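You operate a simulated robot arm through the tools that you are given. There is no shell and no other tool. Be economical: measure what you need, move in short steps, check, and stop when the job is done.

You are at the controls of a simulated two-armed robot. One attempt, no reset.

JOB
Carry the green tray with both arms and set it on the top of the folding mat. Take the pink pot and put it on the top of the worktop. Fetch the teal stick and stand it on the short upper shelf under the worktop. Take the pink stick and put it on top of the green soap. Put the clear cup in the deep basin of the tiled sink. Close the grey worktop door. Take the orange socks and put it on the long upper shelf under the worktop. Put the line reel on the long upper shelf under the worktop. Press the swing key to switch it on. Press the cool key three times. Put the white cup from the top of the dark table in the deep basin of the tiled sink. Take the sponge and leave it on top of the green frozen pack on the top of the dark table. Take the pink cloth on the top of the washing machine and put it away on the upper plant shelf. The order is free. Set down upright: teal stick, line reel, cup.

The check looks at the end state, three seconds after you hand in, the way a careful person would. Anything else that was tipped, shoved, dropped, spilled or broken makes it a failure. Flat cloth is picked up by pressing the open fingertips on it (5 to 10 N) and closing them slowly along it; thin cloth reads only 2 to 8 mm in the jaws.

ROBOT AND FRAMES
Two 7-joint arms with two-finger parallel grippers on one trunk, on a base that drives. Base frame: it is fixed to the floor where the robot stands at the start and does not move with it; the origin is under the middle of the robot, x ahead of it, y to its left, z up. Readings come in mm, degrees, newtons and seconds.
The left shoulder is at the start at [50, 161, 1117], the right one opposite. With the tool pointing down near the work surface each hand reaches from about 100 to 440 mm from the robot's upright axis, wherever it stands, measured 20 degrees to its own side. Places, roughly: clear cup [-750, -1000, 1000]; cool key [-3100, 3300, 1300]; cup [-2000, 3750, 750]; deep basin of the tiled sink [200, 1500, 600]; frozen pack [-2000, 3500, 750]; green soap [-2500, -1000, 1000]; green tray (24x16x3 cm) [500, -100, 400]; grey worktop door [-300, -600, 400]; line reel (6x10x10 cm) [-2800, -1000, 900]; long upper shelf under the worktop [-2400, -1100, 500]; orange socks [-1000, -1000, 1000]; pink cloth (10x7x5 cm) [-200, 3100, 1000]; pink pot (10x10x10 cm) [600, -300, 1100]; pink stick [-500, -1000, 1000]; short upper shelf under the worktop [200, -1100, 500]; sponge (7x5x4 cm) [-1900, 3800, 700]; swing key [-3000, 1900, 1200]; teal stick [-500, -1000, 1000]; top of the folding mat [-2100, -1100, 900]; top of the worktop [-400, -1200, 900]; upper plant shelf (21x85 cm) [480, -380, 720]. Payload 3.43 kg a hand.
Tool frame (each hand has its own): the origin (TCP) lies between the finger pads and is the grasp point; the fingertips stand 30 mm ahead of it; z points along the fingers, y is the line along which they close. The gripper opens to 94 mm. The fingers are 28 mm wide and 10 mm thick; the gripper's body (50 by 96 mm) begins 55 mm behind the TCP.
Orientation is that of the tool frame in the base frame, as a unit quaternion [x, y, z, w]. With the fingers straight down and closing along the base's y, the tool's x points along the base's -x, its y along +y and its z along -z.

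CONTROLS
- The arms move only by the tool servo_tool. It takes "left_series", "right_series" or both (then of equal length, played together; a hand with none holds still); each is a list of rows, each a list of 3 entries, a list of its own where there are three numbers: the shift along the tool's x, y, z in units of 40 mm (1.0 is 40 mm), then the turn, a rotation vector about the tool's x, y, z in units of 4 degrees (1.0 is 4 degrees), then the finger opening in mm, from 0 to 94. In form: [[[dx, dy, dz], [wx, wy, wz], fingers], ...]. A call has 1 to 12 rows; each row shifts and turns the commanded pose from where the row before left it, along the tool's axes as they then stand. A call with a number of a shift or a turn outside -1 to 1 is refused whole. A row lasts 0.2 s, in which the tool goes at most 50 mm and 8.6 degrees; a call with a longer step from one row to the next is refused whole, and so is a gripper value outside its range. A pose out of reach is approached as far as the arm can. The call stops where the force on the tool passes 40 N (or 10 N more than at its start, if that is more) or the arm is blocked; 0.2 s more then pass. Each finger travels about 45 mm/s and halts on what it meets, pressing with about 28 N; the grip force reading is that of the motor and also rises with nothing between the fingers. The clock runs only during rows and for 0.2 s after the last one: add rows that do not move to give the fingers time. The reply holds the time, the measured pose of the TCP, the force on the tool along the base axes, the opening and the grip force, in the units named above and with some noise, with the torque about the TCP (base axes, N m) and any sound that the robot's microphone picked up.
- Cameras (640 x 400 px; columns grow to the right, rows downward): "scene" is now at [90.8, -75.7, 1257.2]; the picture's right is [-0.83, -0.56, 0.00], its down [-0.24, 0.35, -0.91] and it looks along [0.51, -0.75, -0.42] (base axes); focal length 214 px, centre (320, 200). "left" rides on the left gripper at [76, -14, -102] in its tool frame; the picture's right is [0.18, 0.98, 0.00], its down [-0.75, 0.14, -0.64] and it looks along [-0.63, 0.12, 0.77] (tool axes); focal length 243 px, centre (320, 200). "right" rides on the right gripper at [76, 14, -103] in its tool frame; the picture's right is [-0.18, 0.98, 0.00], its down [-0.75, -0.14, -0.64] and it looks along [-0.63, -0.12, 0.77] (tool axes); focal length 243 px, centre (320, 200). There is no depth. A picture from a camera that has moved, and an enlarged one, comes with that camera's place and axes in the base frame and with its lens.
- get_image(camera): a new picture of that camera. No time passes.
- slide_trunk(by): slides the trunk up (or, below 0, down) by that many mm; the arms and the scene camera ride with it, the base frame stays. It gives what a move gives, with no picture.
- drive_base(legs): drives the robot by 1 to 6 legs, each [ahead, left, turn to the left] in mm, mm and degrees, along the robot's own axes; the way and the turn of a leg run together, so that a leg with both is an arc; at most 1500 mm and 180 degrees a leg. The arms and the cameras ride along, it lands a little off, and it stops where it bumps. It gives what a move gives.
- aim_head(pan, tilt): turns the head with the scene camera to pan (to the left, within 80 degrees either way) and tilt (down, from -29 to 69), counted from straight ahead of the robot. It gives what a move gives.
- enlarge(camera, box): a new picture of the part [left, top, right, bottom] of that camera's present view, enlarged. No time passes.
- close_job(): hands the job in; it is judged then, once.

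Go step by step. Nothing tells you exact positions but the pictures and the camera data: compare them with the known pose of the tool, close in by small moves and look again before you grip or let go. The budget is 546 turns and 338 pictures, counting those below and the enlarged ones. Unless the task says otherwise, let go and move clear before handing in.

The tools are called by a JSON object that holds its "name" and its "arguments". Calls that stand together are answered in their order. servo_tool: Moves the arms, as the interface text tells. Its arguments: {"type":"object","properties":{"left_series":{"type":"array"},"right_series":{"type":"array"}},"required":[]} The other tools are called the same way: slide_trunk (by) slides the trunk up or down; drive_base (legs) drives the base; aim_head (pan, tilt) turns the head that bears the scene camera; get_image (camera) takes a picture; enlarge (camera, box) takes an enlarged picture of a part of a camera's view; close_job () hands the job in.

At the start:

```text
t: 0.0
left_tcp_pos: [280.3, -43.5, 1345.4]
left_tool_rot: [0.0, 1.0, 0.0, 0.0]
left_ft_force: [-0.2, 0.7, -0.3]
left_moment: [0.0, 0.0, 0.0]
left_gripper_width: 94.0
left_grasp_force: 0.0
right_tcp_pos: [313.2, -353.7, 1269.0]
right_tool_rot: [0.0, 1.0, 0.0, 0.001]
right_ft_force: [0.0, -0.4, -0.6]
right_moment: [0.02, 0.0, 0.04]
right_gripper_width: 94.3
right_grasp_force: 0.0
trunk travel left (down, up): [-144.0, 123.0]
robot x, y, heading: [-1.9, 0.2, 0.0]
head pan, tilt: [-55.7, 24.8]
```

scene: 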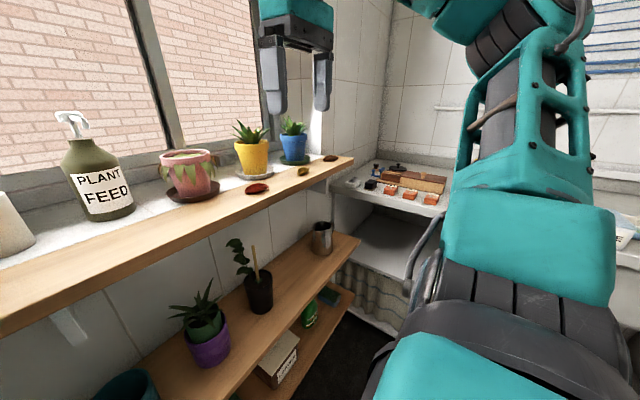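
right: 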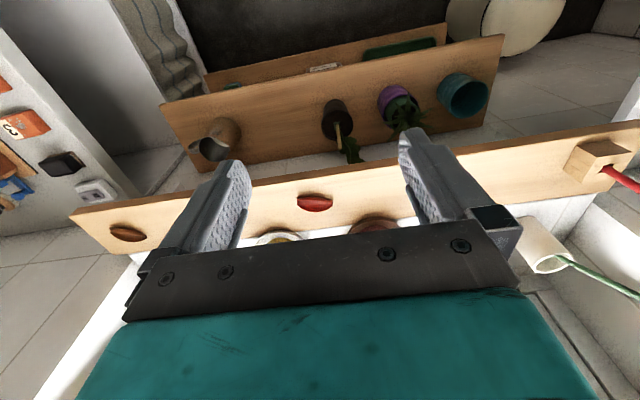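
left: 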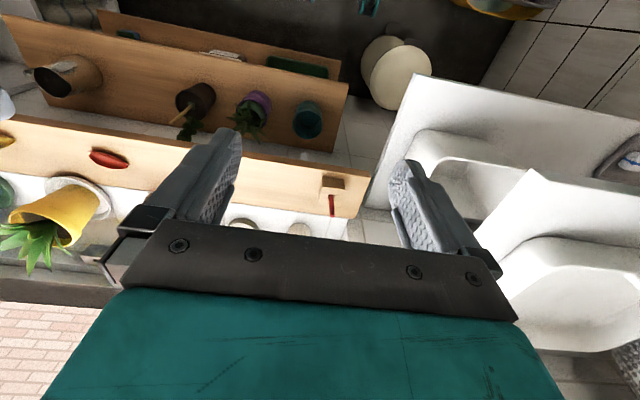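

I see the plant shelves ahead and the worktop to the right; I'll look around with the head first.

{"name": "aim_head", "arguments": {"pan": -10, "tilt": 35}}

{"name": "get_image", "arguments": {"camera": "scene"}}

{"name": "aim_head", "arguments": {"pan": -80, "tilt": 25}}

{"name": "get_image", "arguments": {"camera": "scene"}}

{"name": "aim_head", "arguments": {"pan": 70, "tilt": 25}}

{"name": "get_image", "arguments": {"camera": "scene"}}

```text
t: 1.1
left_tcp_pos: [285.1, -41.3, 1341.9]
left_tool_rot: [-0.009, 1.0, 0.001, 0.0]
left_ft_force: [52.9, 25.8, -22.1]
left_moment: [-2.28, 4.18, -0.68]
left_gripper_width: 94.0
left_grasp_force: 0.1
right_tcp_pos: [314.5, -354.4, 1268.3]
right_tool_rot: [-0.001, 1.0, 0.001, 0.0]
right_ft_force: [-0.5, 0.9, -0.8]
right_moment: [0.0, -0.01, 0.02]
right_gripper_width: 93.9
right_grasp_force: 0.1
trunk travel left (down, up): [-144.0, 123.0]
robot x, y, heading: [1.2, -0.6, -0.0]
head pan, tilt: [-10.0, 35.0]
```

```text
334 pictures are left
camera scene: at [102.5, -64.7, 1251.5], right [-0.71, -0.7, 0.0], down [-0.33, 0.34, -0.88], along [0.62, -0.63, -0.47], focal length 214 px, centre (320, 200)
```

scene: 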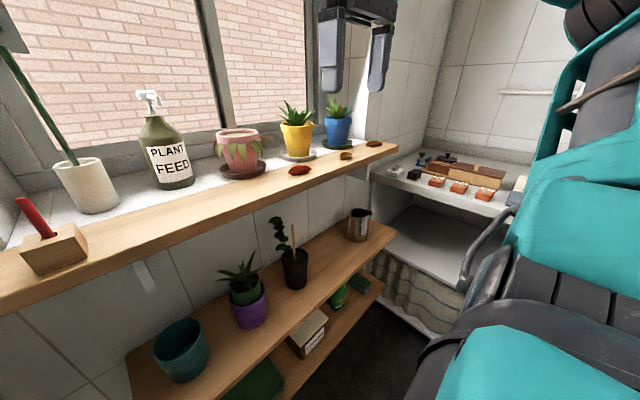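

```text
t: 2.5
left_tcp_pos: [279.3, -43.5, 1344.8]
left_tool_rot: [0.0, 1.0, -0.001, 0.0]
left_ft_force: [-0.2, 0.1, -0.1]
left_moment: [-0.01, -0.01, -0.01]
left_gripper_width: 94.1
left_grasp_force: 0.1
right_tcp_pos: [313.8, -352.1, 1269.6]
right_tool_rot: [0.0, 1.0, 0.0, -0.001]
right_ft_force: [0.3, 0.0, -0.5]
right_moment: [-0.01, 0.06, -0.02]
right_gripper_width: 94.1
right_grasp_force: 0.1
trunk travel left (down, up): [-144.0, 123.0]
robot x, y, heading: [2.0, 1.3, -0.1]
head pan, tilt: [-80.0, 25.0]
```

```text
333 pictures are left
camera scene: at [54.9, -90.3, 1256.8], right [-0.98, -0.17, 0.0], down [-0.07, 0.42, -0.91], along [0.16, -0.89, -0.42], focal length 214 px, centre (320, 200)
```

scene: 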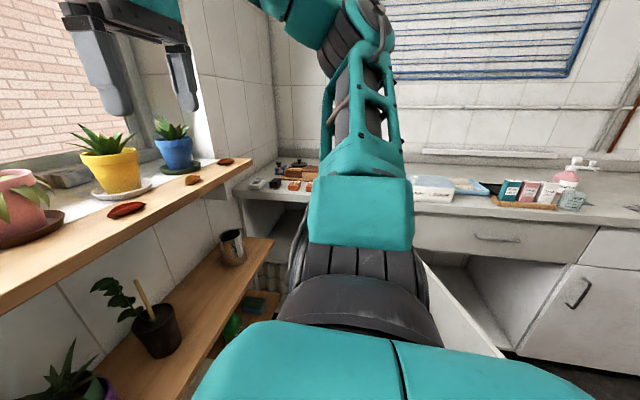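

```text
t: 4.9
left_tcp_pos: [283.1, -41.6, 1345.6]
left_tool_rot: [-0.003, 1.0, -0.002, -0.001]
left_ft_force: [40.0, 34.7, 4.4]
left_moment: [-4.13, 5.07, -2.03]
left_gripper_width: 93.9
left_grasp_force: 0.2
right_tcp_pos: [313.6, -354.0, 1269.1]
right_tool_rot: [0.0, 1.0, 0.0, 0.0]
right_ft_force: [0.2, 0.5, 0.9]
right_moment: [-0.02, 0.01, -0.02]
right_gripper_width: 94.1
right_grasp_force: 0.0
trunk travel left (down, up): [-144.0, 123.0]
robot x, y, heading: [1.3, -3.6, -0.1]
head pan, tilt: [70.0, 25.0]
```

```text
332 pictures are left
camera scene: at [103.0, -65.7, 1256.8], right [-0.72, -0.7, 0.0], down [-0.29, 0.3, -0.91], along [0.63, -0.65, -0.42], focal length 214 px, centre (320, 200)
```

scene: 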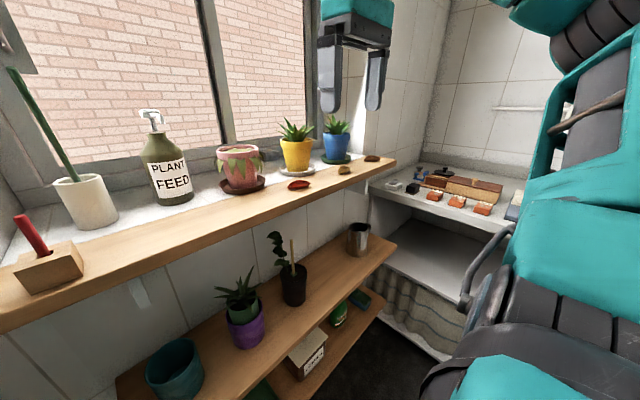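

The head is blocked by the left hand. I turn it back and shift the left hand to the left.

{"name": "aim_head", "arguments": {"pan": -58, "tilt": 25}}

{"name": "servo_tool", "arguments": {"left_series": [[[0, 0.5, 0], [0, 0, 0], 94], [[0, 1, 0], [0, 0, 0], 94], [[0, 1, 0], [0, 0, 0], 94], [[0, 1, 0], [0, 0, 0], 94], [[0, 1, 0], [0, 0, 0], 94], [[0, 0.8, 0], [0, 0, 0], 94]]}}

{"name": "aim_head", "arguments": {"pan": 0, "tilt": 35}}

{"name": "get_image", "arguments": {"camera": "scene"}}

```text
t: 7.0
left_tcp_pos: [278.2, -44.7, 1344.5]
left_tool_rot: [0.0, 1.0, 0.0, 0.001]
left_ft_force: [0.2, 0.9, -0.3]
left_moment: [-0.01, 0.03, -0.01]
left_gripper_width: 94.1
left_grasp_force: 0.2
right_tcp_pos: [315.0, -353.8, 1269.6]
right_tool_rot: [0.0, 1.0, 0.001, 0.0]
right_ft_force: [-0.1, -0.8, 0.5]
right_moment: [-0.03, -0.01, 0.0]
right_gripper_width: 94.0
right_grasp_force: 0.1
trunk travel left (down, up): [-144.0, 123.0]
robot x, y, heading: [-2.6, 2.0, -0.2]
head pan, tilt: [-58.0, 25.0]
```

```text
t: 8.4
left_tcp_pos: [294.2, 171.1, 1329.1]
left_tool_rot: [0.001, 1.0, -0.002, 0.002]
left_ft_force: [-2.2, -5.3, 10.3]
left_moment: [0.37, 0.19, 0.21]
left_gripper_width: 91.1
left_grasp_force: 0.1
left hand out of reach, approached as far as the arm can: row 6
right_tcp_pos: [312.2, -352.9, 1268.4]
right_tool_rot: [0.0, 1.0, 0.001, 0.0]
right_ft_force: [-0.3, -0.5, -0.4]
right_moment: [-0.02, -0.04, -0.01]
right_gripper_width: 94.1
right_grasp_force: 0.0
trunk travel left (down, up): [-144.0, 123.0]
robot x, y, heading: [2.5, 6.8, -0.2]
head pan, tilt: [-58.0, 25.0]
```

```text
t: 9.7
left_tcp_pos: [293.6, 169.6, 1330.3]
left_tool_rot: [0.0, 1.0, 0.0, 0.002]
left_ft_force: [-3.7, -1.5, 27.0]
left_moment: [1.29, 0.5, 0.13]
left_gripper_width: 92.8
left_grasp_force: 0.1
right_tcp_pos: [310.9, -354.7, 1269.0]
right_tool_rot: [0.0, 1.0, 0.001, 0.001]
right_ft_force: [0.2, -0.4, -0.6]
right_moment: [0.0, -0.03, 0.01]
right_gripper_width: 94.0
right_grasp_force: 0.1
trunk travel left (down, up): [-144.0, 123.0]
robot x, y, heading: [-1.7, -0.3, 0.2]
head pan, tilt: [0.0, 35.0]
```

```text
331 pictures are left
camera scene: at [125.1, -0.9, 1241.5], right [0.0, -1.0, 0.0], down [-0.57, 0.0, -0.82], along [0.82, 0.0, -0.57], focal length 214 px, centre (320, 200)
```

scene: 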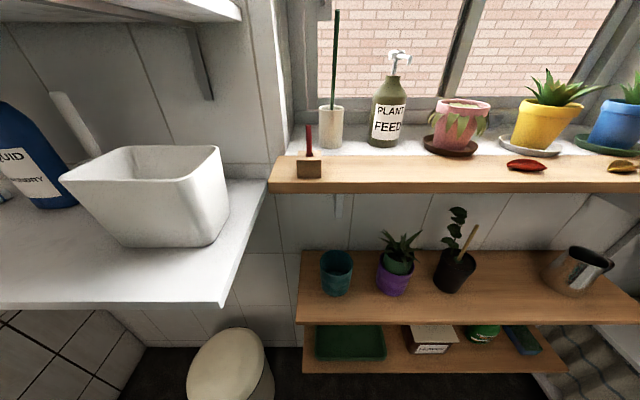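

The left fingers seem to touch something. I check its camera.

{"name": "get_image", "arguments": {"camera": "left"}}

{"name": "aim_head", "arguments": {"pan": 40, "tilt": 0}}

{"name": "get_image", "arguments": {"camera": "scene"}}

```text
330 pictures are left
camera left: at [216.1, 155.0, 1431.4], right [-0.18, 0.98, 0.0], down [0.75, 0.14, 0.64], along [0.63, 0.12, -0.76], focal length 243 px, centre (320, 200)
```

left: 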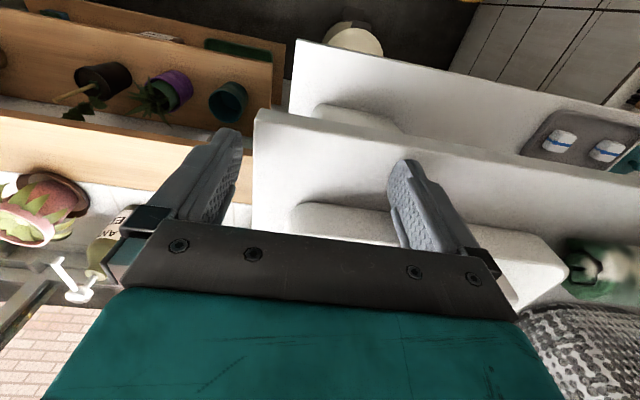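

```text
t: 10.7
left_tcp_pos: [292.9, 169.3, 1328.7]
left_tool_rot: [0.0, 1.0, 0.0, 0.002]
left_ft_force: [-1.8, -1.2, 36.0]
left_moment: [1.68, 0.51, 0.14]
left_gripper_width: 93.2
left_grasp_force: 0.0
right_tcp_pos: [311.7, -354.7, 1269.5]
right_tool_rot: [-0.001, 1.0, 0.001, 0.001]
right_ft_force: [-0.5, 0.1, 0.2]
right_moment: [0.01, -0.02, -0.01]
right_gripper_width: 94.1
right_grasp_force: 0.1
trunk travel left (down, up): [-144.0, 123.0]
robot x, y, heading: [-0.2, -0.0, 0.2]
head pan, tilt: [40.0, 0.0]
```

```text
329 pictures are left
camera scene: at [105.9, 56.7, 1297.6], right [0.64, -0.77, 0.0], down [0.0, 0.0, -1.0], along [0.77, 0.64, 0.0], focal length 214 px, centre (320, 200)
```

scene: 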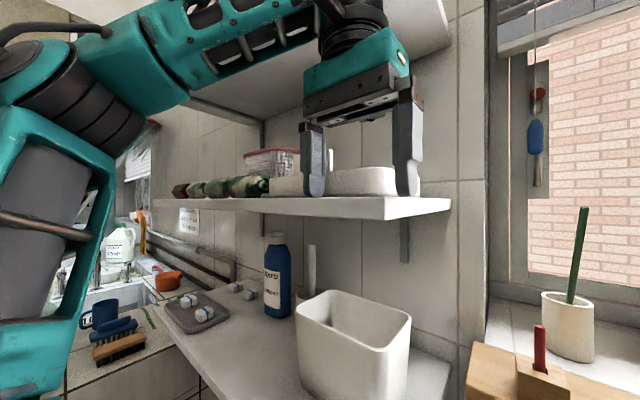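

The left fingertips rest on an upper shelf; raise it and bring it back off the shelf.

{"name": "servo_tool", "arguments": {"left_series": [[[0, 0, -0.5], [0, 0, 0], 94], [[0, -0.3, -0.5], [0, 0, 0], 94], [[0, -0.7, 0], [0, 0, 0], 94], [[0.5, -0.8, 0], [0, 0, 0], 94], [[0.5, -0.3, 0], [0, 0, 0], 94]]}}

{"name": "get_image", "arguments": {"camera": "scene"}}

```text
t: 11.9
left_tcp_pos: [260.1, 81.8, 1347.5]
left_tool_rot: [-0.001, 1.0, 0.0, 0.0]
left_ft_force: [0.5, 0.8, -0.5]
left_moment: [-0.03, -0.02, -0.01]
left_gripper_width: 94.1
left_grasp_force: 0.1
left hand out of reach, approached as far as the arm can: row 1, 2
right_tcp_pos: [313.8, -354.4, 1269.7]
right_tool_rot: [0.0, 1.0, 0.0, 0.0]
right_ft_force: [0.1, 0.4, -0.6]
right_moment: [0.0, 0.0, -0.01]
right_gripper_width: 94.1
right_grasp_force: 0.1
trunk travel left (down, up): [-144.0, 123.0]
robot x, y, heading: [-0.5, 1.2, 0.2]
head pan, tilt: [40.0, 0.0]
```

```text
328 pictures are left
camera scene: at [107.5, 58.3, 1297.2], right [0.64, -0.77, 0.0], down [0.0, 0.0, -1.0], along [0.77, 0.64, 0.0], focal length 214 px, centre (320, 200)
```

scene: 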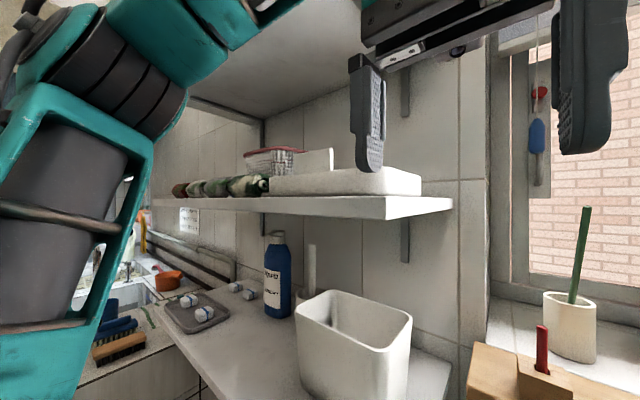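

Now I look closer at the tray and pot.

{"name": "aim_head", "arguments": {"pan": -12, "tilt": 35}}

{"name": "enlarge", "arguments": {"camera": "scene", "box": [220, 220, 540, 400]}}

{"name": "enlarge", "arguments": {"camera": "scene", "box": [260, 40, 480, 190]}}

```text
t: 13.1
left_tcp_pos: [258.2, 81.3, 1347.8]
left_tool_rot: [0.002, 1.0, -0.001, 0.001]
left_ft_force: [0.3, -0.2, -0.3]
left_moment: [0.03, 0.01, -0.03]
left_gripper_width: 93.9
left_grasp_force: 0.1
right_tcp_pos: [313.5, -354.1, 1269.6]
right_tool_rot: [0.0, 1.0, 0.0, -0.001]
right_ft_force: [-0.1, -0.4, 0.0]
right_moment: [0.03, -0.02, 0.02]
right_gripper_width: 94.0
right_grasp_force: 0.0
trunk travel left (down, up): [-144.0, 123.0]
robot x, y, heading: [3.2, -2.7, 0.0]
head pan, tilt: [-12.0, 35.0]
```

```text
2.00 times, centred on (380, 310) of scene
camera zoom: at [125.1, -17.8, 1241.2], right [-0.21, -0.98, 0.0], down [-0.56, 0.12, -0.82], along [0.8, -0.17, -0.57], focal length 429 px, centre (200, -20)
```

zoom: 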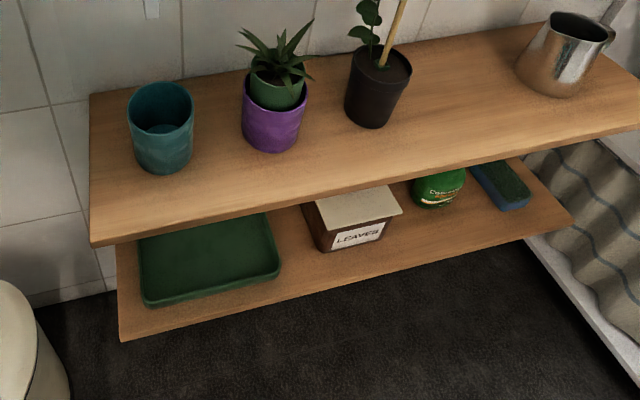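

```text
2.67 times, centred on (370, 115) of scene
camera zoom: at [125.1, -17.8, 1241.2], right [-0.21, -0.98, 0.0], down [-0.56, 0.12, -0.82], along [0.8, -0.17, -0.57], focal length 572 px, centre (187, 427)
```

zoom: 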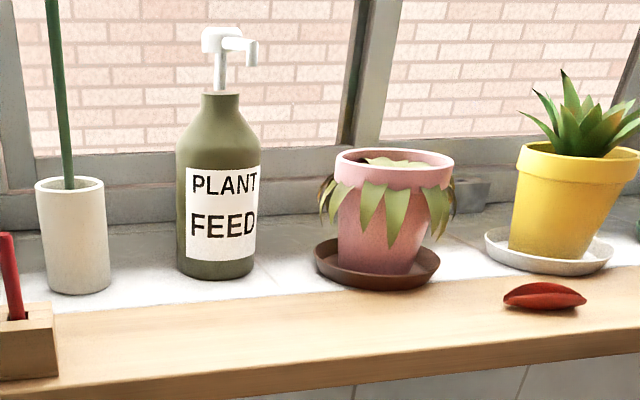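

I take the pot to be at about [600,-303,1057–1147] on a saucer. I'll grip its body below the rim with a near-horizontal hand, camera on top, so I first roll the right hand about its axis.

{"name": "servo_tool", "arguments": {"right_series": [[[0, 0, 0], [0, 0, 1], 94], [[0, 0, 0], [0, 0, 1], 94], [[0, 0, 0], [0, 0, 1], 94], [[0, 0, 0], [0, 0, 1], 94], [[0, 0, 0], [0, 0, 1], 94], [[0, 0, 0], [0, 0, 1], 94], [[0, 0, 0], [0, 0, 1], 94], [[0, 0, 0], [0, 0, 1], 94], [[0, 0, 0], [0, 0, 1], 94], [[0, 0, 0], [0, 0, 1], 94], [[0, 0, 0], [0, 0, 1], 94], [[0, 0, 0], [0, 0, 1], 94]]}}

{"name": "servo_tool", "arguments": {"right_series": [[[0, 0, 0], [0, 0, 1], 94], [[0, 0, 0], [0, 0, 1], 94], [[0, 0, 0], [0, 0, 1], 94], [[0, 0, 0], [0, 0, 1], 94], [[0, 0, 0], [0, 0, 1], 94], [[0, 0, 0], [0, 0, 1], 94], [[0, 0, 0], [0, 0, 1], 94], [[0, 0, 0], [0, 0, 1], 94], [[0, 0, 0], [0, 0, 1], 94], [[0, 0, 0], [0, 0, 1], 94], [[0, 0, 0], [0, 0, 1], 94], [[0, 0, 0], [0, 0, 1], 94]]}}

```text
t: 15.7
left_tcp_pos: [260.3, 82.9, 1347.5]
left_tool_rot: [0.001, 1.0, 0.0, 0.0]
left_ft_force: [0.2, 0.6, -0.3]
left_moment: [-0.01, -0.03, -0.02]
left_gripper_width: 93.9
left_grasp_force: 0.1
right_tcp_pos: [313.6, -354.1, 1269.0]
right_tool_rot: [0.407, 0.913, 0.001, 0.0]
right_ft_force: [0.1, -0.2, 0.6]
right_moment: [0.01, 0.02, 0.01]
right_gripper_width: 94.0
right_grasp_force: 0.1
trunk travel left (down, up): [-144.0, 123.0]
robot x, y, heading: [1.3, 0.1, 0.1]
head pan, tilt: [-12.0, 35.0]
```

```text
t: 18.3
left_tcp_pos: [260.4, 82.1, 1347.8]
left_tool_rot: [-0.001, 1.0, 0.0, -0.001]
left_ft_force: [0.0, -0.7, 0.0]
left_moment: [-0.05, 0.0, -0.01]
left_gripper_width: 94.2
left_grasp_force: 0.2
right_tcp_pos: [313.2, -354.0, 1270.0]
right_tool_rot: [0.744, 0.669, 0.001, 0.0]
right_ft_force: [-0.1, 0.0, -0.7]
right_moment: [-0.03, -0.06, -0.01]
right_gripper_width: 94.0
right_grasp_force: 0.0
trunk travel left (down, up): [-144.0, 123.0]
robot x, y, heading: [3.3, 0.8, 0.1]
head pan, tilt: [-12.0, 35.0]
```

Rolling works; I continue to the full flip.

{"name": "servo_tool", "arguments": {"right_series": [[[0, 0, 0], [0, 0, 1], 94], [[0, 0, 0], [0, 0, 1], 94], [[0, 0, 0], [0, 0, 1], 94], [[0, 0, 0], [0, 0, 1], 94], [[0, 0, 0], [0, 0, 1], 94], [[0, 0, 0], [0, 0, 1], 94], [[0, 0, 0], [0, 0, 1], 94], [[0, 0, 0], [0, 0, 1], 94], [[0, 0, 0], [0, 0, 1], 94], [[0, 0, 0], [0, 0, 1], 94], [[0, 0, 0], [0, 0, 1], 94], [[0, 0, 0], [0, 0, 1], 94]]}}

{"name": "servo_tool", "arguments": {"right_series": [[[0, 0, 0], [0, 0, 1], 94], [[0, 0, 0], [0, 0, 1], 94], [[0, 0, 0], [0, 0, 1], 94], [[0, 0, 0], [0, 0, 1], 94], [[0, 0, 0], [0, 0, 1], 94], [[0, 0, 0], [0, 0, 1], 94], [[0, 0, 0], [0, 0, 1], 94], [[0, 0, 0], [0, 0, 1], 94], [[0, 0, 0], [0, 0, 1], 94]]}}

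```text
t: 20.9
left_tcp_pos: [259.7, 82.3, 1347.3]
left_tool_rot: [0.001, 1.0, 0.0, 0.0]
left_ft_force: [-0.2, -0.3, 0.1]
left_moment: [-0.02, 0.0, -0.01]
left_gripper_width: 94.1
left_grasp_force: 0.0
right_tcp_pos: [314.1, -353.7, 1270.1]
right_tool_rot: [0.951, 0.308, 0.001, 0.0]
right_ft_force: [-0.5, 0.9, 0.6]
right_moment: [-0.01, -0.01, 0.02]
right_gripper_width: 94.0
right_grasp_force: 0.1
trunk travel left (down, up): [-144.0, 123.0]
robot x, y, heading: [0.1, -1.2, -0.1]
head pan, tilt: [-12.0, 35.0]
```

```text
t: 22.9
left_tcp_pos: [261.2, 82.2, 1347.1]
left_tool_rot: [0.0, 1.0, 0.001, 0.0]
left_ft_force: [-0.3, 0.5, 0.1]
left_moment: [-0.01, -0.02, -0.01]
left_gripper_width: 94.1
left_grasp_force: 0.1
right_tcp_pos: [313.6, -353.2, 1269.3]
right_tool_rot: [1.0, -0.001, 0.001, -0.001]
right_ft_force: [-0.1, 0.4, 0.2]
right_moment: [0.01, 0.0, 0.01]
right_gripper_width: 94.1
right_grasp_force: 0.1
trunk travel left (down, up): [-144.0, 123.0]
robot x, y, heading: [-2.1, 1.1, -0.2]
head pan, tilt: [-12.0, 35.0]
```

{"name": "servo_tool", "arguments": {"right_series": [[[0, 0, 0], [0, 1, 0], 94], [[0, 0, 0], [0, 1, 0], 94], [[0, 0, 0], [0, 1, 0], 94], [[0, 0, 0], [0, 1, 0], 94], [[0, 0, 0], [0, 1, 0], 94], [[0, 0, 0], [0, 1, 0], 94], [[0, 0, 0], [0, 1, 0], 94], [[0, 0, 0], [0, 1, 0], 94], [[0, 0, 0], [0, 1, 0], 94], [[0, 0, 0], [0, 1, 0], 94], [[0, 0, 0], [0, 1, 0], 94], [[0, 0, 0], [0, 1, 0], 94]]}}

{"name": "servo_tool", "arguments": {"right_series": [[[0, 0, 0], [0, 1, 0], 94], [[0, 0, 0], [0, 1, 0], 94], [[0, 0, 0], [0, 1, 0], 94], [[0, 0, 0], [0, 1, 0], 94], [[0, 0, 0], [0, 1, 0], 94], [[0, 0, 0], [0, 1, 0], 94], [[0, 0, 0], [0, 1, 0], 94], [[0, 0, 0], [0, 0.5, 0], 94]]}}

{"name": "get_image", "arguments": {"camera": "right"}}

{"name": "get_image", "arguments": {"camera": "scene"}}

```text
t: 25.5
left_tcp_pos: [259.8, 82.9, 1347.2]
left_tool_rot: [0.0, 1.0, 0.0, -0.001]
left_ft_force: [-0.7, 0.4, -0.2]
left_moment: [0.03, -0.04, 0.01]
left_gripper_width: 94.1
left_grasp_force: 0.0
right_tcp_pos: [314.3, -355.2, 1268.9]
right_tool_rot: [0.913, 0.0, 0.407, -0.001]
right_ft_force: [0.1, -0.6, 0.0]
right_moment: [0.0, 0.03, 0.0]
right_gripper_width: 94.2
right_grasp_force: 0.1
trunk travel left (down, up): [-144.0, 123.0]
robot x, y, heading: [3.1, 0.8, 0.0]
head pan, tilt: [-12.0, 35.0]
```

```text
t: 27.3
left_tcp_pos: [260.9, 82.3, 1347.9]
left_tool_rot: [0.0, 1.0, 0.0, 0.0]
left_ft_force: [-0.7, -0.1, -0.9]
left_moment: [-0.02, -0.01, 0.0]
left_gripper_width: 94.0
left_grasp_force: 0.1
right_tcp_pos: [313.7, -353.0, 1270.3]
right_tool_rot: [0.777, 0.001, 0.63, -0.001]
right_ft_force: [-0.1, -1.1, 0.4]
right_moment: [-0.04, -0.02, 0.0]
right_gripper_width: 94.0
right_grasp_force: 0.0
trunk travel left (down, up): [-144.0, 123.0]
robot x, y, heading: [0.6, 0.6, 0.0]
head pan, tilt: [-12.0, 35.0]
```

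```text
325 pictures are left
camera right: at [228.0, -367.3, 1365.8], right [-0.04, -0.98, -0.18], down [-0.78, 0.14, -0.6], along [0.62, 0.12, -0.78], focal length 243 px, centre (320, 200)
```

right: 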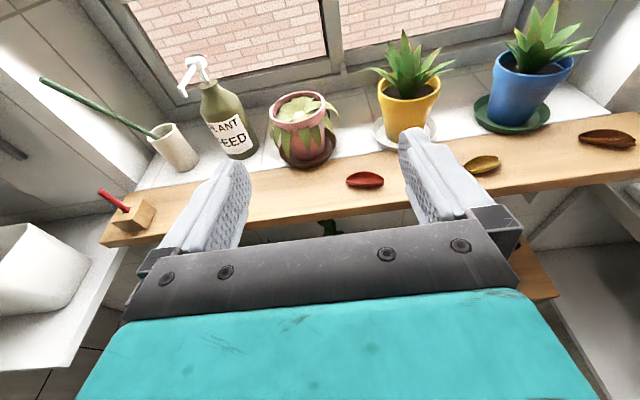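

```text
324 pictures are left
camera scene: at [124.9, -17.9, 1241.1], right [-0.21, -0.98, 0.0], down [-0.56, 0.12, -0.82], along [0.8, -0.17, -0.57], focal length 214 px, centre (320, 200)
```

scene: 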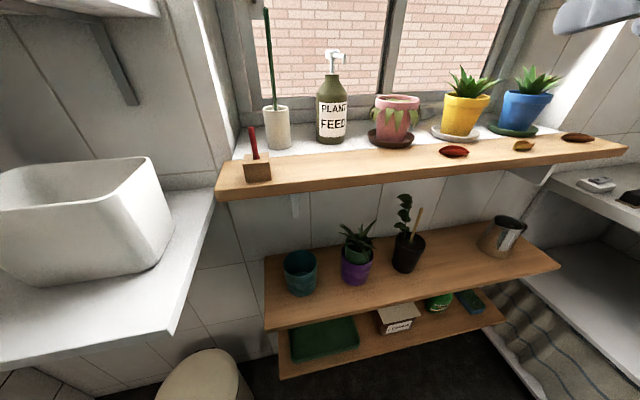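

The pot triangulates to about (603,-302), base 1055, rim 1147. I bring the right hand in front of it.

{"name": "servo_tool", "arguments": {"right_series": [[[-0.61, -0.25, 0.98], [0, 0, 0], 94], [[-0.61, -0.25, 0.98], [0, 0, 0], 94], [[-0.61, -0.25, 0.98], [0, 0, 0], 94], [[-0.61, -0.25, 0.98], [0, 0, 0], 94], [[-0.61, -0.25, 0.98], [0, 0, 0], 94], [[0, 0, 0], [0, 0, 0], 94]]}}

{"name": "get_image", "arguments": {"camera": "right"}}

```text
t: 28.7
left_tcp_pos: [259.5, 82.2, 1347.8]
left_tool_rot: [0.0, 1.0, 0.0, 0.0]
left_ft_force: [-0.2, 0.3, 0.1]
left_moment: [0.0, -0.02, -0.01]
left_gripper_width: 94.1
left_grasp_force: 0.0
right_tcp_pos: [480.1, -303.3, 1110.5]
right_tool_rot: [0.778, -0.001, 0.629, 0.0]
right_ft_force: [-0.6, -0.3, -0.8]
right_moment: [-0.01, -0.04, 0.0]
right_gripper_width: 94.3
right_grasp_force: 0.0
trunk travel left (down, up): [-144.0, 123.0]
robot x, y, heading: [-1.1, -1.6, -0.1]
head pan, tilt: [-12.0, 35.0]
```

```text
323 pictures are left
camera right: at [394.7, -317.3, 1206.4], right [-0.04, -0.98, -0.18], down [-0.78, 0.14, -0.6], along [0.62, 0.12, -0.78], focal length 243 px, centre (320, 200)
```

right: 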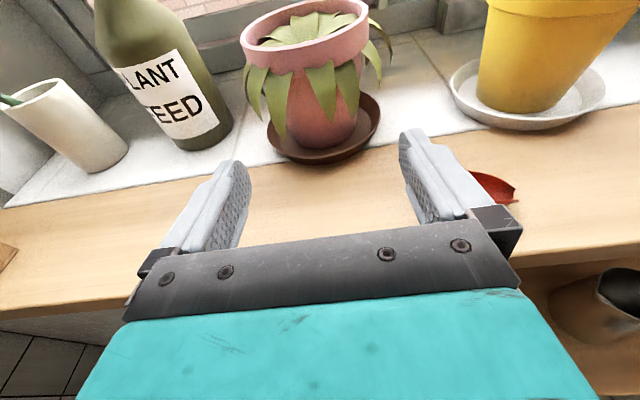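

{"name": "servo_tool", "arguments": {"right_series": [[[0.05, 0, 0.76], [0, 0, 0], 94], [[0.05, 0, 0.76], [0, 0, 0], 94], [[0.05, 0, 0.76], [0, 0, 0], 94], [[0.04, 0, 0.76], [0, 0, 0], 94], [[0, 0, 0], [0, 0, 0], 94]]}}

{"name": "get_image", "arguments": {"camera": "right"}}

{"name": "get_image", "arguments": {"camera": "scene"}}

```text
t: 29.9
left_tcp_pos: [260.5, 83.5, 1347.7]
left_tool_rot: [0.0, 1.0, 0.0, -0.001]
left_ft_force: [0.6, 0.3, -0.1]
left_moment: [0.0, 0.02, 0.01]
left_gripper_width: 93.9
left_grasp_force: 0.0
right_tcp_pos: [599.6, -302.9, 1090.2]
right_tool_rot: [0.778, 0.0, 0.629, -0.001]
right_ft_force: [0.4, 0.4, 0.7]
right_moment: [0.0, 0.04, -0.02]
right_gripper_width: 94.0
right_grasp_force: 0.0
trunk travel left (down, up): [-144.0, 123.0]
robot x, y, heading: [-2.7, -1.0, -0.2]
head pan, tilt: [-12.0, 35.0]
```

```text
322 pictures are left
camera right: at [514.2, -316.8, 1186.6], right [-0.04, -0.98, -0.18], down [-0.78, 0.14, -0.6], along [0.62, 0.12, -0.78], focal length 243 px, centre (320, 200)
```

right: 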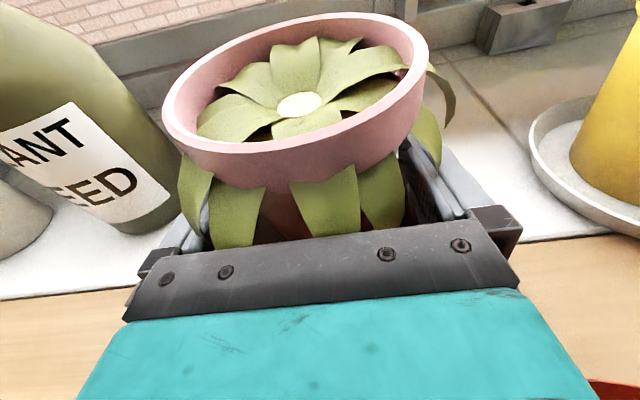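

```text
321 pictures are left
camera scene: at [124.8, -17.9, 1241.1], right [-0.21, -0.98, 0.0], down [-0.56, 0.12, -0.82], along [0.8, -0.17, -0.57], focal length 214 px, centre (320, 200)
```

scene: 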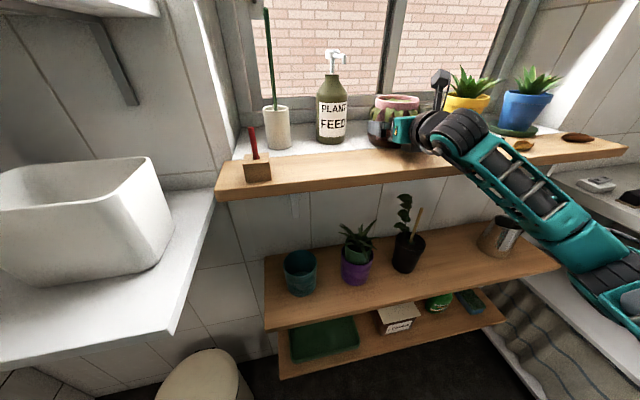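

The fingers straddle the pot body with no contact. Close.

{"name": "servo_tool", "arguments": {"right_series": [[[0, 0, 0], [0, 0, 0], 80], [[0, 0, 0], [0, 0, 0], 66], [[0, 0, 0], [0, 0, 0], 60], [[0, 0, 0], [0, 0, 0], 50], [[0, 0, 0], [0, 0, 0], 50]]}}

{"name": "servo_tool", "arguments": {"right_series": [[[0.24, 0, -0.05], [0, 0, 0], 50], [[0.49, 0, -0.1], [0, 0, 0], 50], [[0, 0, 0], [0, 0, 0], 50]]}}

{"name": "get_image", "arguments": {"camera": "scene"}}

```text
t: 31.1
left_tcp_pos: [261.4, 82.1, 1347.9]
left_tool_rot: [0.0, 1.0, 0.0, 0.0]
left_ft_force: [-0.5, 0.3, -0.4]
left_moment: [0.0, -0.01, -0.03]
left_gripper_width: 94.2
left_grasp_force: 0.1
right_tcp_pos: [598.0, -301.7, 1090.1]
right_tool_rot: [0.777, 0.001, 0.629, -0.001]
right_ft_force: [-0.6, 1.2, 1.3]
right_moment: [-0.02, 0.01, 0.0]
right_gripper_width: 84.2
right_grasp_force: 28.3
trunk travel left (down, up): [-144.0, 123.0]
robot x, y, heading: [2.1, 2.0, 0.1]
head pan, tilt: [-12.0, 35.0]
```

```text
t: 31.9
left_tcp_pos: [261.2, 81.7, 1348.2]
left_tool_rot: [0.001, 1.0, 0.0, 0.0]
left_ft_force: [-0.7, 0.2, 0.6]
left_moment: [0.0, -0.03, 0.0]
left_gripper_width: 93.8
left_grasp_force: 0.1
right_tcp_pos: [600.4, -303.1, 1119.5]
right_tool_rot: [0.777, 0.0, 0.629, -0.001]
right_ft_force: [0.0, 0.4, -4.5]
right_moment: [-0.01, -0.01, -0.01]
right_gripper_width: 84.2
right_grasp_force: 28.2
trunk travel left (down, up): [-144.0, 123.0]
robot x, y, heading: [0.8, 0.8, 0.4]
head pan, tilt: [-12.0, 35.0]
```

```text
320 pictures are left
camera scene: at [125.3, -18.2, 1241.0], right [-0.21, -0.98, 0.0], down [-0.56, 0.12, -0.82], along [0.8, -0.17, -0.57], focal length 214 px, centre (320, 200)
```

scene: 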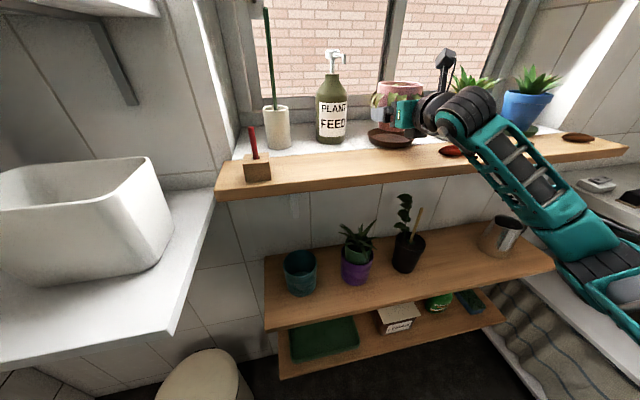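

Pot lifted, saucer stays. Lift more and retract.

{"name": "servo_tool", "arguments": {"right_series": [[[0.9, 0, -0.2], [0, 0, 0], 50], [[0.7, 0, -0.15], [0, 0, 0], 50], [[-0.1, 0, -0.97], [0, 0, 0], 50], [[-0.1, 0, -0.97], [0, 0, 0], 50], [[-0.1, 0, -0.97], [0, 0, 0], 50], [[-0.1, 0, -0.97], [0, 0, 0], 50], [[-0.1, 0, -0.97], [0, 0, 0], 50], [[-0.1, 0, -0.97], [0, 0, 0], 50], [[-0.1, 0, -0.97], [0, 0, 0], 50], [[0, 0, 0], [0, 0, 0], 50]]}}

{"name": "aim_head", "arguments": {"pan": -80, "tilt": 30}}

{"name": "get_image", "arguments": {"camera": "scene"}}

```text
t: 34.1
left_tcp_pos: [261.0, 82.3, 1347.3]
left_tool_rot: [0.0, 1.0, 0.0, 0.0]
left_ft_force: [-1.0, 1.4, 0.4]
left_moment: [-0.01, -0.03, 0.0]
left_gripper_width: 94.0
left_grasp_force: 0.0
right_tcp_pos: [350.8, -318.9, 1243.6]
right_tool_rot: [0.778, 0.0, 0.628, -0.001]
right_ft_force: [0.2, 0.3, -4.1]
right_moment: [-0.01, 0.03, -0.01]
right_gripper_width: 83.6
right_grasp_force: 28.1
right hand out of reach, approached as far as the arm can: row 8, 9
trunk travel left (down, up): [-144.0, 123.0]
robot x, y, heading: [-1.1, 2.5, -0.2]
head pan, tilt: [-12.0, 35.0]
```

```text
t: 35.5
left_tcp_pos: [262.2, 81.7, 1347.2]
left_tool_rot: [0.0, 1.0, 0.0, 0.0]
left_ft_force: [0.0, -0.5, 0.0]
left_moment: [0.0, 0.01, -0.01]
left_gripper_width: 94.0
left_grasp_force: 0.0
right_tcp_pos: [350.6, -318.0, 1244.0]
right_tool_rot: [0.778, 0.0, 0.629, -0.001]
right_ft_force: [-0.1, -0.2, -4.0]
right_moment: [0.01, 0.06, -0.04]
right_gripper_width: 83.7
right_grasp_force: 27.9
trunk travel left (down, up): [-144.0, 123.0]
robot x, y, heading: [0.5, 0.2, 0.1]
head pan, tilt: [-80.0, 30.0]
```

```text
319 pictures are left
camera scene: at [54.8, -88.9, 1248.8], right [-0.98, -0.17, 0.0], down [-0.09, 0.49, -0.87], along [0.15, -0.85, -0.5], focal length 214 px, centre (320, 200)
```

scene: 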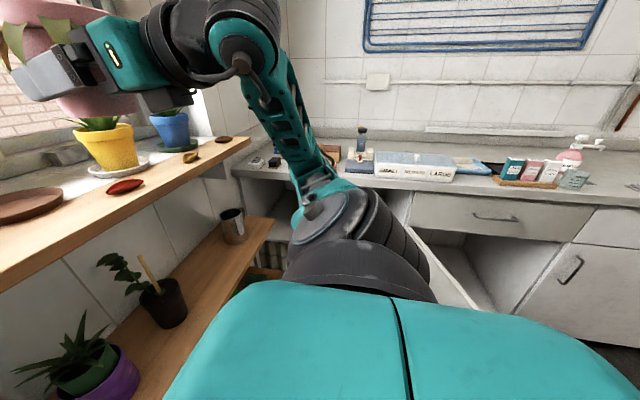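

{"name": "enlarge", "arguments": {"camera": "scene", "box": [380, 200, 640, 362]}}

{"name": "aim_head", "arguments": {"pan": 80, "tilt": 25}}

{"name": "get_image", "arguments": {"camera": "scene"}}

```text
2.46 times, centred on (510, 281) of scene
camera zoom: at [54.8, -88.9, 1248.8], right [-0.98, -0.17, 0.0], down [-0.09, 0.49, -0.87], along [0.15, -0.85, -0.5], focal length 528 px, centre (-148, 1)
```

zoom: 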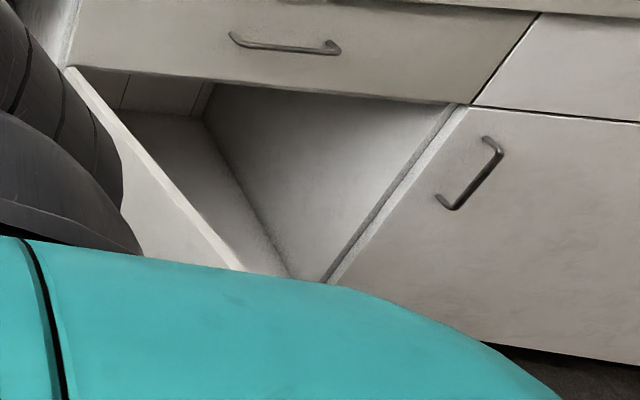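

```text
t: 38.0
left_tcp_pos: [260.2, 84.5, 1348.8]
left_tool_rot: [0.009, 1.0, -0.003, -0.002]
left_ft_force: [-15.4, 57.5, -3.9]
left_moment: [-6.53, -2.28, -6.06]
left_gripper_width: 93.9
left_grasp_force: 0.1
right_tcp_pos: [351.3, -320.5, 1244.2]
right_tool_rot: [0.778, 0.0, 0.629, -0.001]
right_ft_force: [0.1, -0.1, -2.9]
right_moment: [0.0, 0.08, 0.01]
right_gripper_width: 83.5
right_grasp_force: 28.1
trunk travel left (down, up): [-144.0, 123.0]
robot x, y, heading: [-2.6, -3.5, -0.0]
head pan, tilt: [80.0, 25.0]
```

```text
317 pictures are left
camera scene: at [130.4, 0.9, 1252.9], right [0.01, -1.0, 0.0], down [-0.46, 0.0, -0.89], along [0.89, 0.01, -0.46], focal length 214 px, centre (320, 200)
```

scene: 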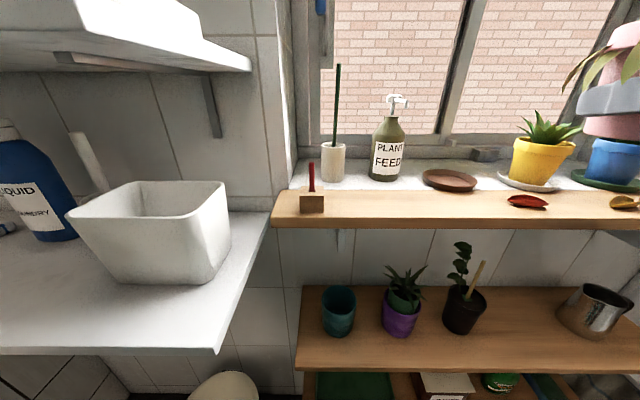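

The head is again blocked by the left hand; I turn it back and lower the left hand in front of the chest.

{"name": "aim_head", "arguments": {"pan": -20, "tilt": 35}}

{"name": "servo_tool", "arguments": {"left_series": [[[0, 0.2, 0.9], [0, 0, 0], 94], [[0, 0.2, 0.9], [0, 0, 0], 94], [[0, 0.2, 0.9], [0, 0, 0], 94], [[0, 0.2, 0.9], [0, 0, 0], 60], [[0, 0.2, 0.9], [0, 0, 0], 30], [[0, 0, 0.9], [0, 0, 0], 20], [[0, 0, 0.9], [0, 0, 0], 20]]}}

{"name": "get_image", "arguments": {"camera": "scene"}}

```text
t: 39.7
left_tcp_pos: [260.0, 83.0, 1347.4]
left_tool_rot: [0.001, 1.0, 0.0, 0.0]
left_ft_force: [-0.4, 0.1, -0.1]
left_moment: [-0.02, 0.0, -0.03]
left_gripper_width: 93.8
left_grasp_force: 0.0
right_tcp_pos: [351.1, -319.4, 1244.4]
right_tool_rot: [0.778, 0.001, 0.629, -0.001]
right_ft_force: [0.1, -0.4, -4.0]
right_moment: [0.0, 0.07, 0.01]
right_gripper_width: 83.6
right_grasp_force: 28.5
trunk travel left (down, up): [-144.0, 123.0]
robot x, y, heading: [2.7, 1.1, 0.4]
head pan, tilt: [-20.0, 35.0]
```

```text
t: 40.6
left_tcp_pos: [259.5, 102.0, 1245.9]
left_tool_rot: [0.001, 1.0, -0.008, 0.011]
left_ft_force: [2.1, -4.1, 10.3]
left_moment: [0.75, 0.01, -0.17]
left_gripper_width: 71.8
left_grasp_force: 0.1
right_tcp_pos: [351.1, -320.3, 1244.5]
right_tool_rot: [0.779, 0.001, 0.627, -0.002]
right_ft_force: [-1.1, 0.0, -4.7]
right_moment: [0.02, 0.08, 0.0]
right_gripper_width: 84.0
right_grasp_force: 28.1
trunk travel left (down, up): [-144.0, 123.0]
robot x, y, heading: [-1.2, -0.3, -0.2]
head pan, tilt: [-20.0, 35.0]
stopped in row 4 (left hand): the force on the tool passed its limit (the readings are from after the stop); the commanded pose is now the measured one
```

```text
316 pictures are left
camera scene: at [121.8, -30.9, 1241.1], right [-0.34, -0.94, 0.0], down [-0.54, 0.2, -0.82], along [0.77, -0.28, -0.57], focal length 214 px, centre (320, 200)
```

scene: 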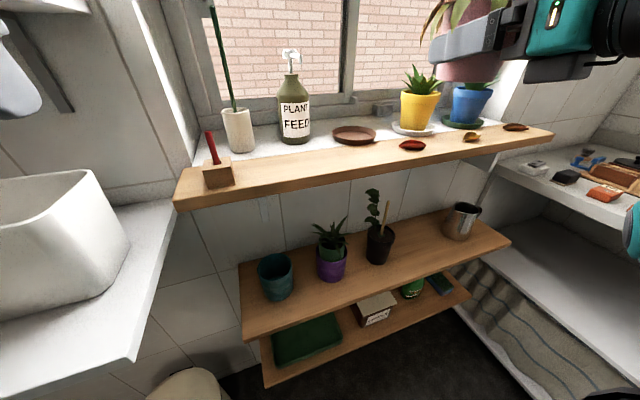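

The left gripper's body caught the upper shelf's edge. Up a bit, in by 70 mm, then down.

{"name": "servo_tool", "arguments": {"left_series": [[[0, 0, -0.5], [0, 0, 0], 60], [[0, -0.9, -0.2], [0, 0, 0], 30], [[0, -0.9, 0], [0, 0, 0], 20], [[0, -0.3, 0.4], [0, 0, 0], 20], [[0, 0, 0.9], [0, 0, 0], 20], [[0, 0, 0.9], [0, 0, 0], 20], [[0, 0, 0.9], [0, 0, 0], 20], [[0, 0, 0.9], [0, 0, 0], 20], [[0, 0, 0.9], [0, 0, 0], 20]]}}

{"name": "get_image", "arguments": {"camera": "left"}}

```text
t: 41.5
left_tcp_pos: [251.4, 42.6, 1280.4]
left_tool_rot: [0.001, 1.0, -0.007, 0.019]
left_ft_force: [8.7, 17.6, -2.3]
left_moment: [-2.03, 0.7, -1.62]
left_gripper_width: 19.9
left_grasp_force: 0.1
right_tcp_pos: [345.8, -315.5, 1246.0]
right_tool_rot: [0.777, 0.004, 0.63, -0.003]
right_ft_force: [0.3, 0.4, -4.4]
right_moment: [0.02, 0.08, 0.04]
right_gripper_width: 83.7
right_grasp_force: 27.7
trunk travel left (down, up): [-144.0, 123.0]
robot x, y, heading: [-1.0, -0.1, 0.0]
head pan, tilt: [-20.0, 35.0]
stopped in row 4 (left hand): the force on the tool passed its limit (the readings are from after the stop); the commanded pose is now the measured one
```

```text
315 pictures are left
camera left: at [171.1, 30.7, 1379.1], right [-0.18, 0.98, -0.02], down [0.73, 0.15, 0.67], along [0.66, 0.11, -0.74], focal length 243 px, centre (320, 200)
```

left: 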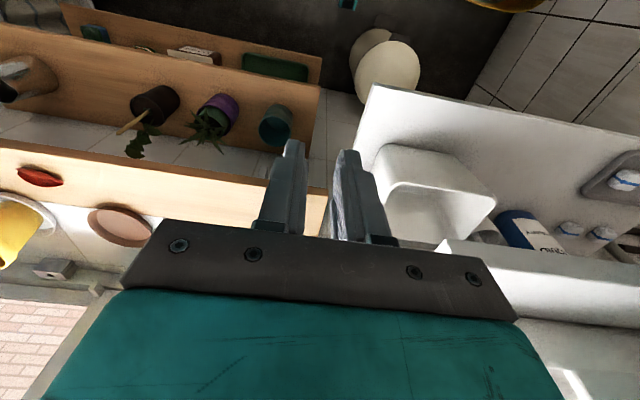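

It now touches the head. Move it forward, then down.

{"name": "servo_tool", "arguments": {"left_series": [[[0, 0.3, 0], [0, 0, 0], 20], [[-0.9, 0, 0], [0, 0, 0], 20], [[-0.9, 0, 0], [0, 0, 0], 20], [[-0.3, 0, 0.4], [0, 0, 0], 20], [[0, 0, 0.9], [0, 0, 0], 20], [[0, 0, 0.9], [0, 0, 0], 20], [[0, 0, 0.9], [0, 0, 0], 20], [[0, 0, 0.9], [0, 0, 0], 20], [[0, 0, 0.9], [0, 0, 0], 20]]}}

{"name": "get_image", "arguments": {"camera": "scene"}}

```text
t: 42.8
left_tcp_pos: [294.2, 38.3, 1269.3]
left_tool_rot: [0.004, 0.991, 0.002, 0.135]
left_ft_force: [1.1, 0.4, -0.1]
left_moment: [0.0, 0.01, 0.02]
left_gripper_width: 20.1
left_grasp_force: 0.1
right_tcp_pos: [326.9, -327.3, 1245.6]
right_tool_rot: [0.771, 0.0, 0.636, -0.007]
right_ft_force: [-0.2, 0.9, -4.3]
right_moment: [-0.01, 0.06, -0.02]
right_gripper_width: 83.6
right_grasp_force: 28.0
trunk travel left (down, up): [-144.0, 123.0]
robot x, y, heading: [-5.1, 1.0, 0.3]
head pan, tilt: [-20.0, 35.0]
stopped in row 6 (left hand): the arm was blocked; the commanded pose is now the measured one
```

```text
314 pictures are left
camera scene: at [95.6, -39.8, 1240.9], right [-0.33, -0.94, -0.02], down [-0.52, 0.2, -0.83], along [0.79, -0.27, -0.56], focal length 214 px, centre (320, 200)
```

scene: 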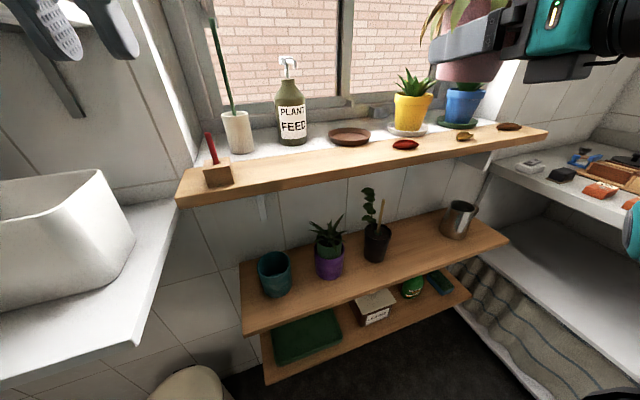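

The left forearm was pressing on the shelf. I raise and straighten that hand again, then back the base off a little.

{"name": "servo_tool", "arguments": {"left_series": [[[0, 0, -0.6], [0, 0, 0], 20], [[0, 0, -0.6], [0, 1, 0], 20], [[0, 0, -0.6], [0, 1, 0], 20], [[0, 0, -0.4], [0, 1, 0], 20], [[0, 0, 0], [0, 0.9, 0], 20], [[0, 0, 0], [0, 0, 0], 20]]}}

{"name": "get_image", "arguments": {"camera": "scene"}}

{"name": "get_image", "arguments": {"camera": "left"}}

```text
t: 44.2
left_tcp_pos: [307.7, 51.3, 1344.0]
left_tool_rot: [0.004, 1.0, -0.005, -0.025]
left_ft_force: [0.7, -0.8, 0.7]
left_moment: [-0.02, -0.03, 0.0]
left_gripper_width: 19.9
left_grasp_force: 0.1
right_tcp_pos: [349.3, -316.8, 1243.4]
right_tool_rot: [0.778, 0.002, 0.628, -0.002]
right_ft_force: [-0.1, 0.8, -3.7]
right_moment: [-0.01, 0.06, 0.0]
right_gripper_width: 83.5
right_grasp_force: 28.2
trunk travel left (down, up): [-144.0, 123.0]
robot x, y, heading: [1.3, 0.5, 0.4]
head pan, tilt: [-20.0, 35.0]
```

```text
313 pictures are left
camera scene: at [119.8, -29.3, 1241.0], right [-0.34, -0.94, 0.0], down [-0.54, 0.19, -0.82], along [0.77, -0.28, -0.57], focal length 214 px, centre (320, 200)
```

scene: 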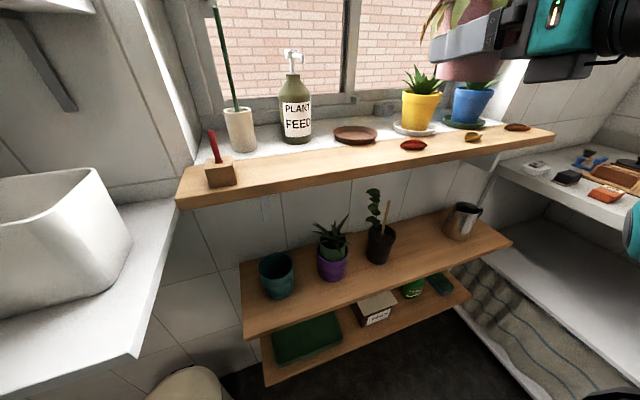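

```text
312 pictures are left
camera left: at [236.7, 37.8, 1449.5], right [-0.18, 0.98, 0.0], down [0.79, 0.14, 0.6], along [0.59, 0.1, -0.8], focal length 243 px, centre (320, 200)
```

left: 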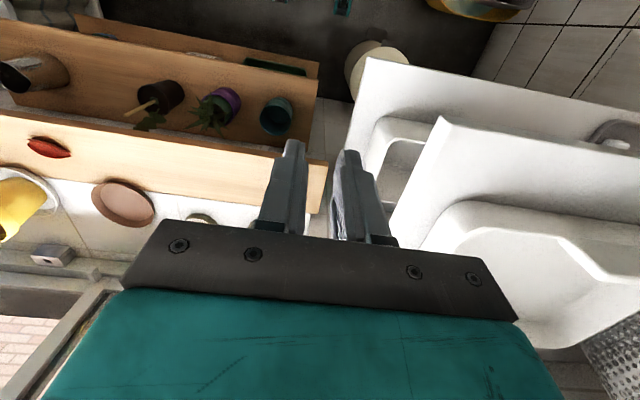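

{"name": "drive_base", "arguments": {"legs": [[-120, 0, 0]]}}

{"name": "aim_head", "arguments": {"pan": -80, "tilt": 60}}

{"name": "get_image", "arguments": {"camera": "scene"}}

```text
t: 45.5
left_tcp_pos: [190.5, 49.5, 1344.1]
left_tool_rot: [0.005, 1.0, -0.004, -0.024]
left_ft_force: [-0.1, 0.1, -0.8]
left_moment: [-0.02, -0.01, -0.03]
left_gripper_width: 20.1
left_grasp_force: 0.1
right_tcp_pos: [232.0, -317.0, 1245.0]
right_tool_rot: [0.778, 0.002, 0.629, -0.002]
right_ft_force: [0.0, 0.5, -2.9]
right_moment: [0.01, 0.03, -0.02]
right_gripper_width: 83.7
right_grasp_force: 27.8
trunk travel left (down, up): [-144.0, 123.0]
robot x, y, heading: [-118.5, -2.2, 0.1]
head pan, tilt: [-20.0, 35.0]
```

```text
t: 46.8
left_tcp_pos: [191.2, 50.1, 1343.7]
left_tool_rot: [0.005, 1.0, -0.005, -0.025]
left_ft_force: [0.6, -0.2, 0.9]
left_moment: [0.02, 0.0, -0.02]
left_gripper_width: 20.0
left_grasp_force: 0.0
right_tcp_pos: [233.7, -317.2, 1243.0]
right_tool_rot: [0.778, 0.002, 0.629, -0.002]
right_ft_force: [-0.7, -0.3, -3.6]
right_moment: [0.02, 0.06, 0.0]
right_gripper_width: 83.6
right_grasp_force: 28.3
trunk travel left (down, up): [-144.0, 123.0]
robot x, y, heading: [-117.3, 1.2, 0.4]
head pan, tilt: [-80.0, 60.0]
```

```text
311 pictures are left
camera scene: at [-67.9, -65.8, 1206.7], right [-0.98, -0.18, 0.0], down [-0.16, 0.85, -0.5], along [0.09, -0.49, -0.87], focal length 214 px, centre (320, 200)
```

scene: 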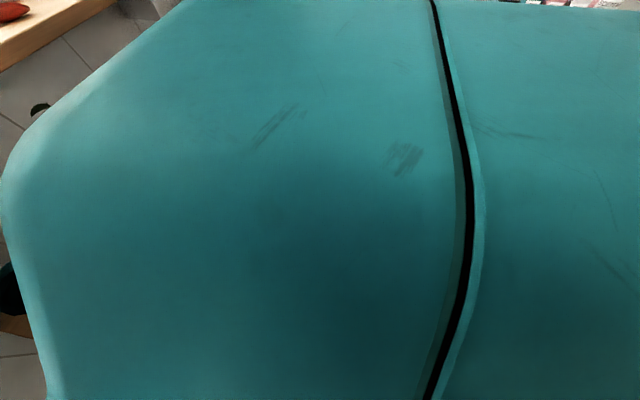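

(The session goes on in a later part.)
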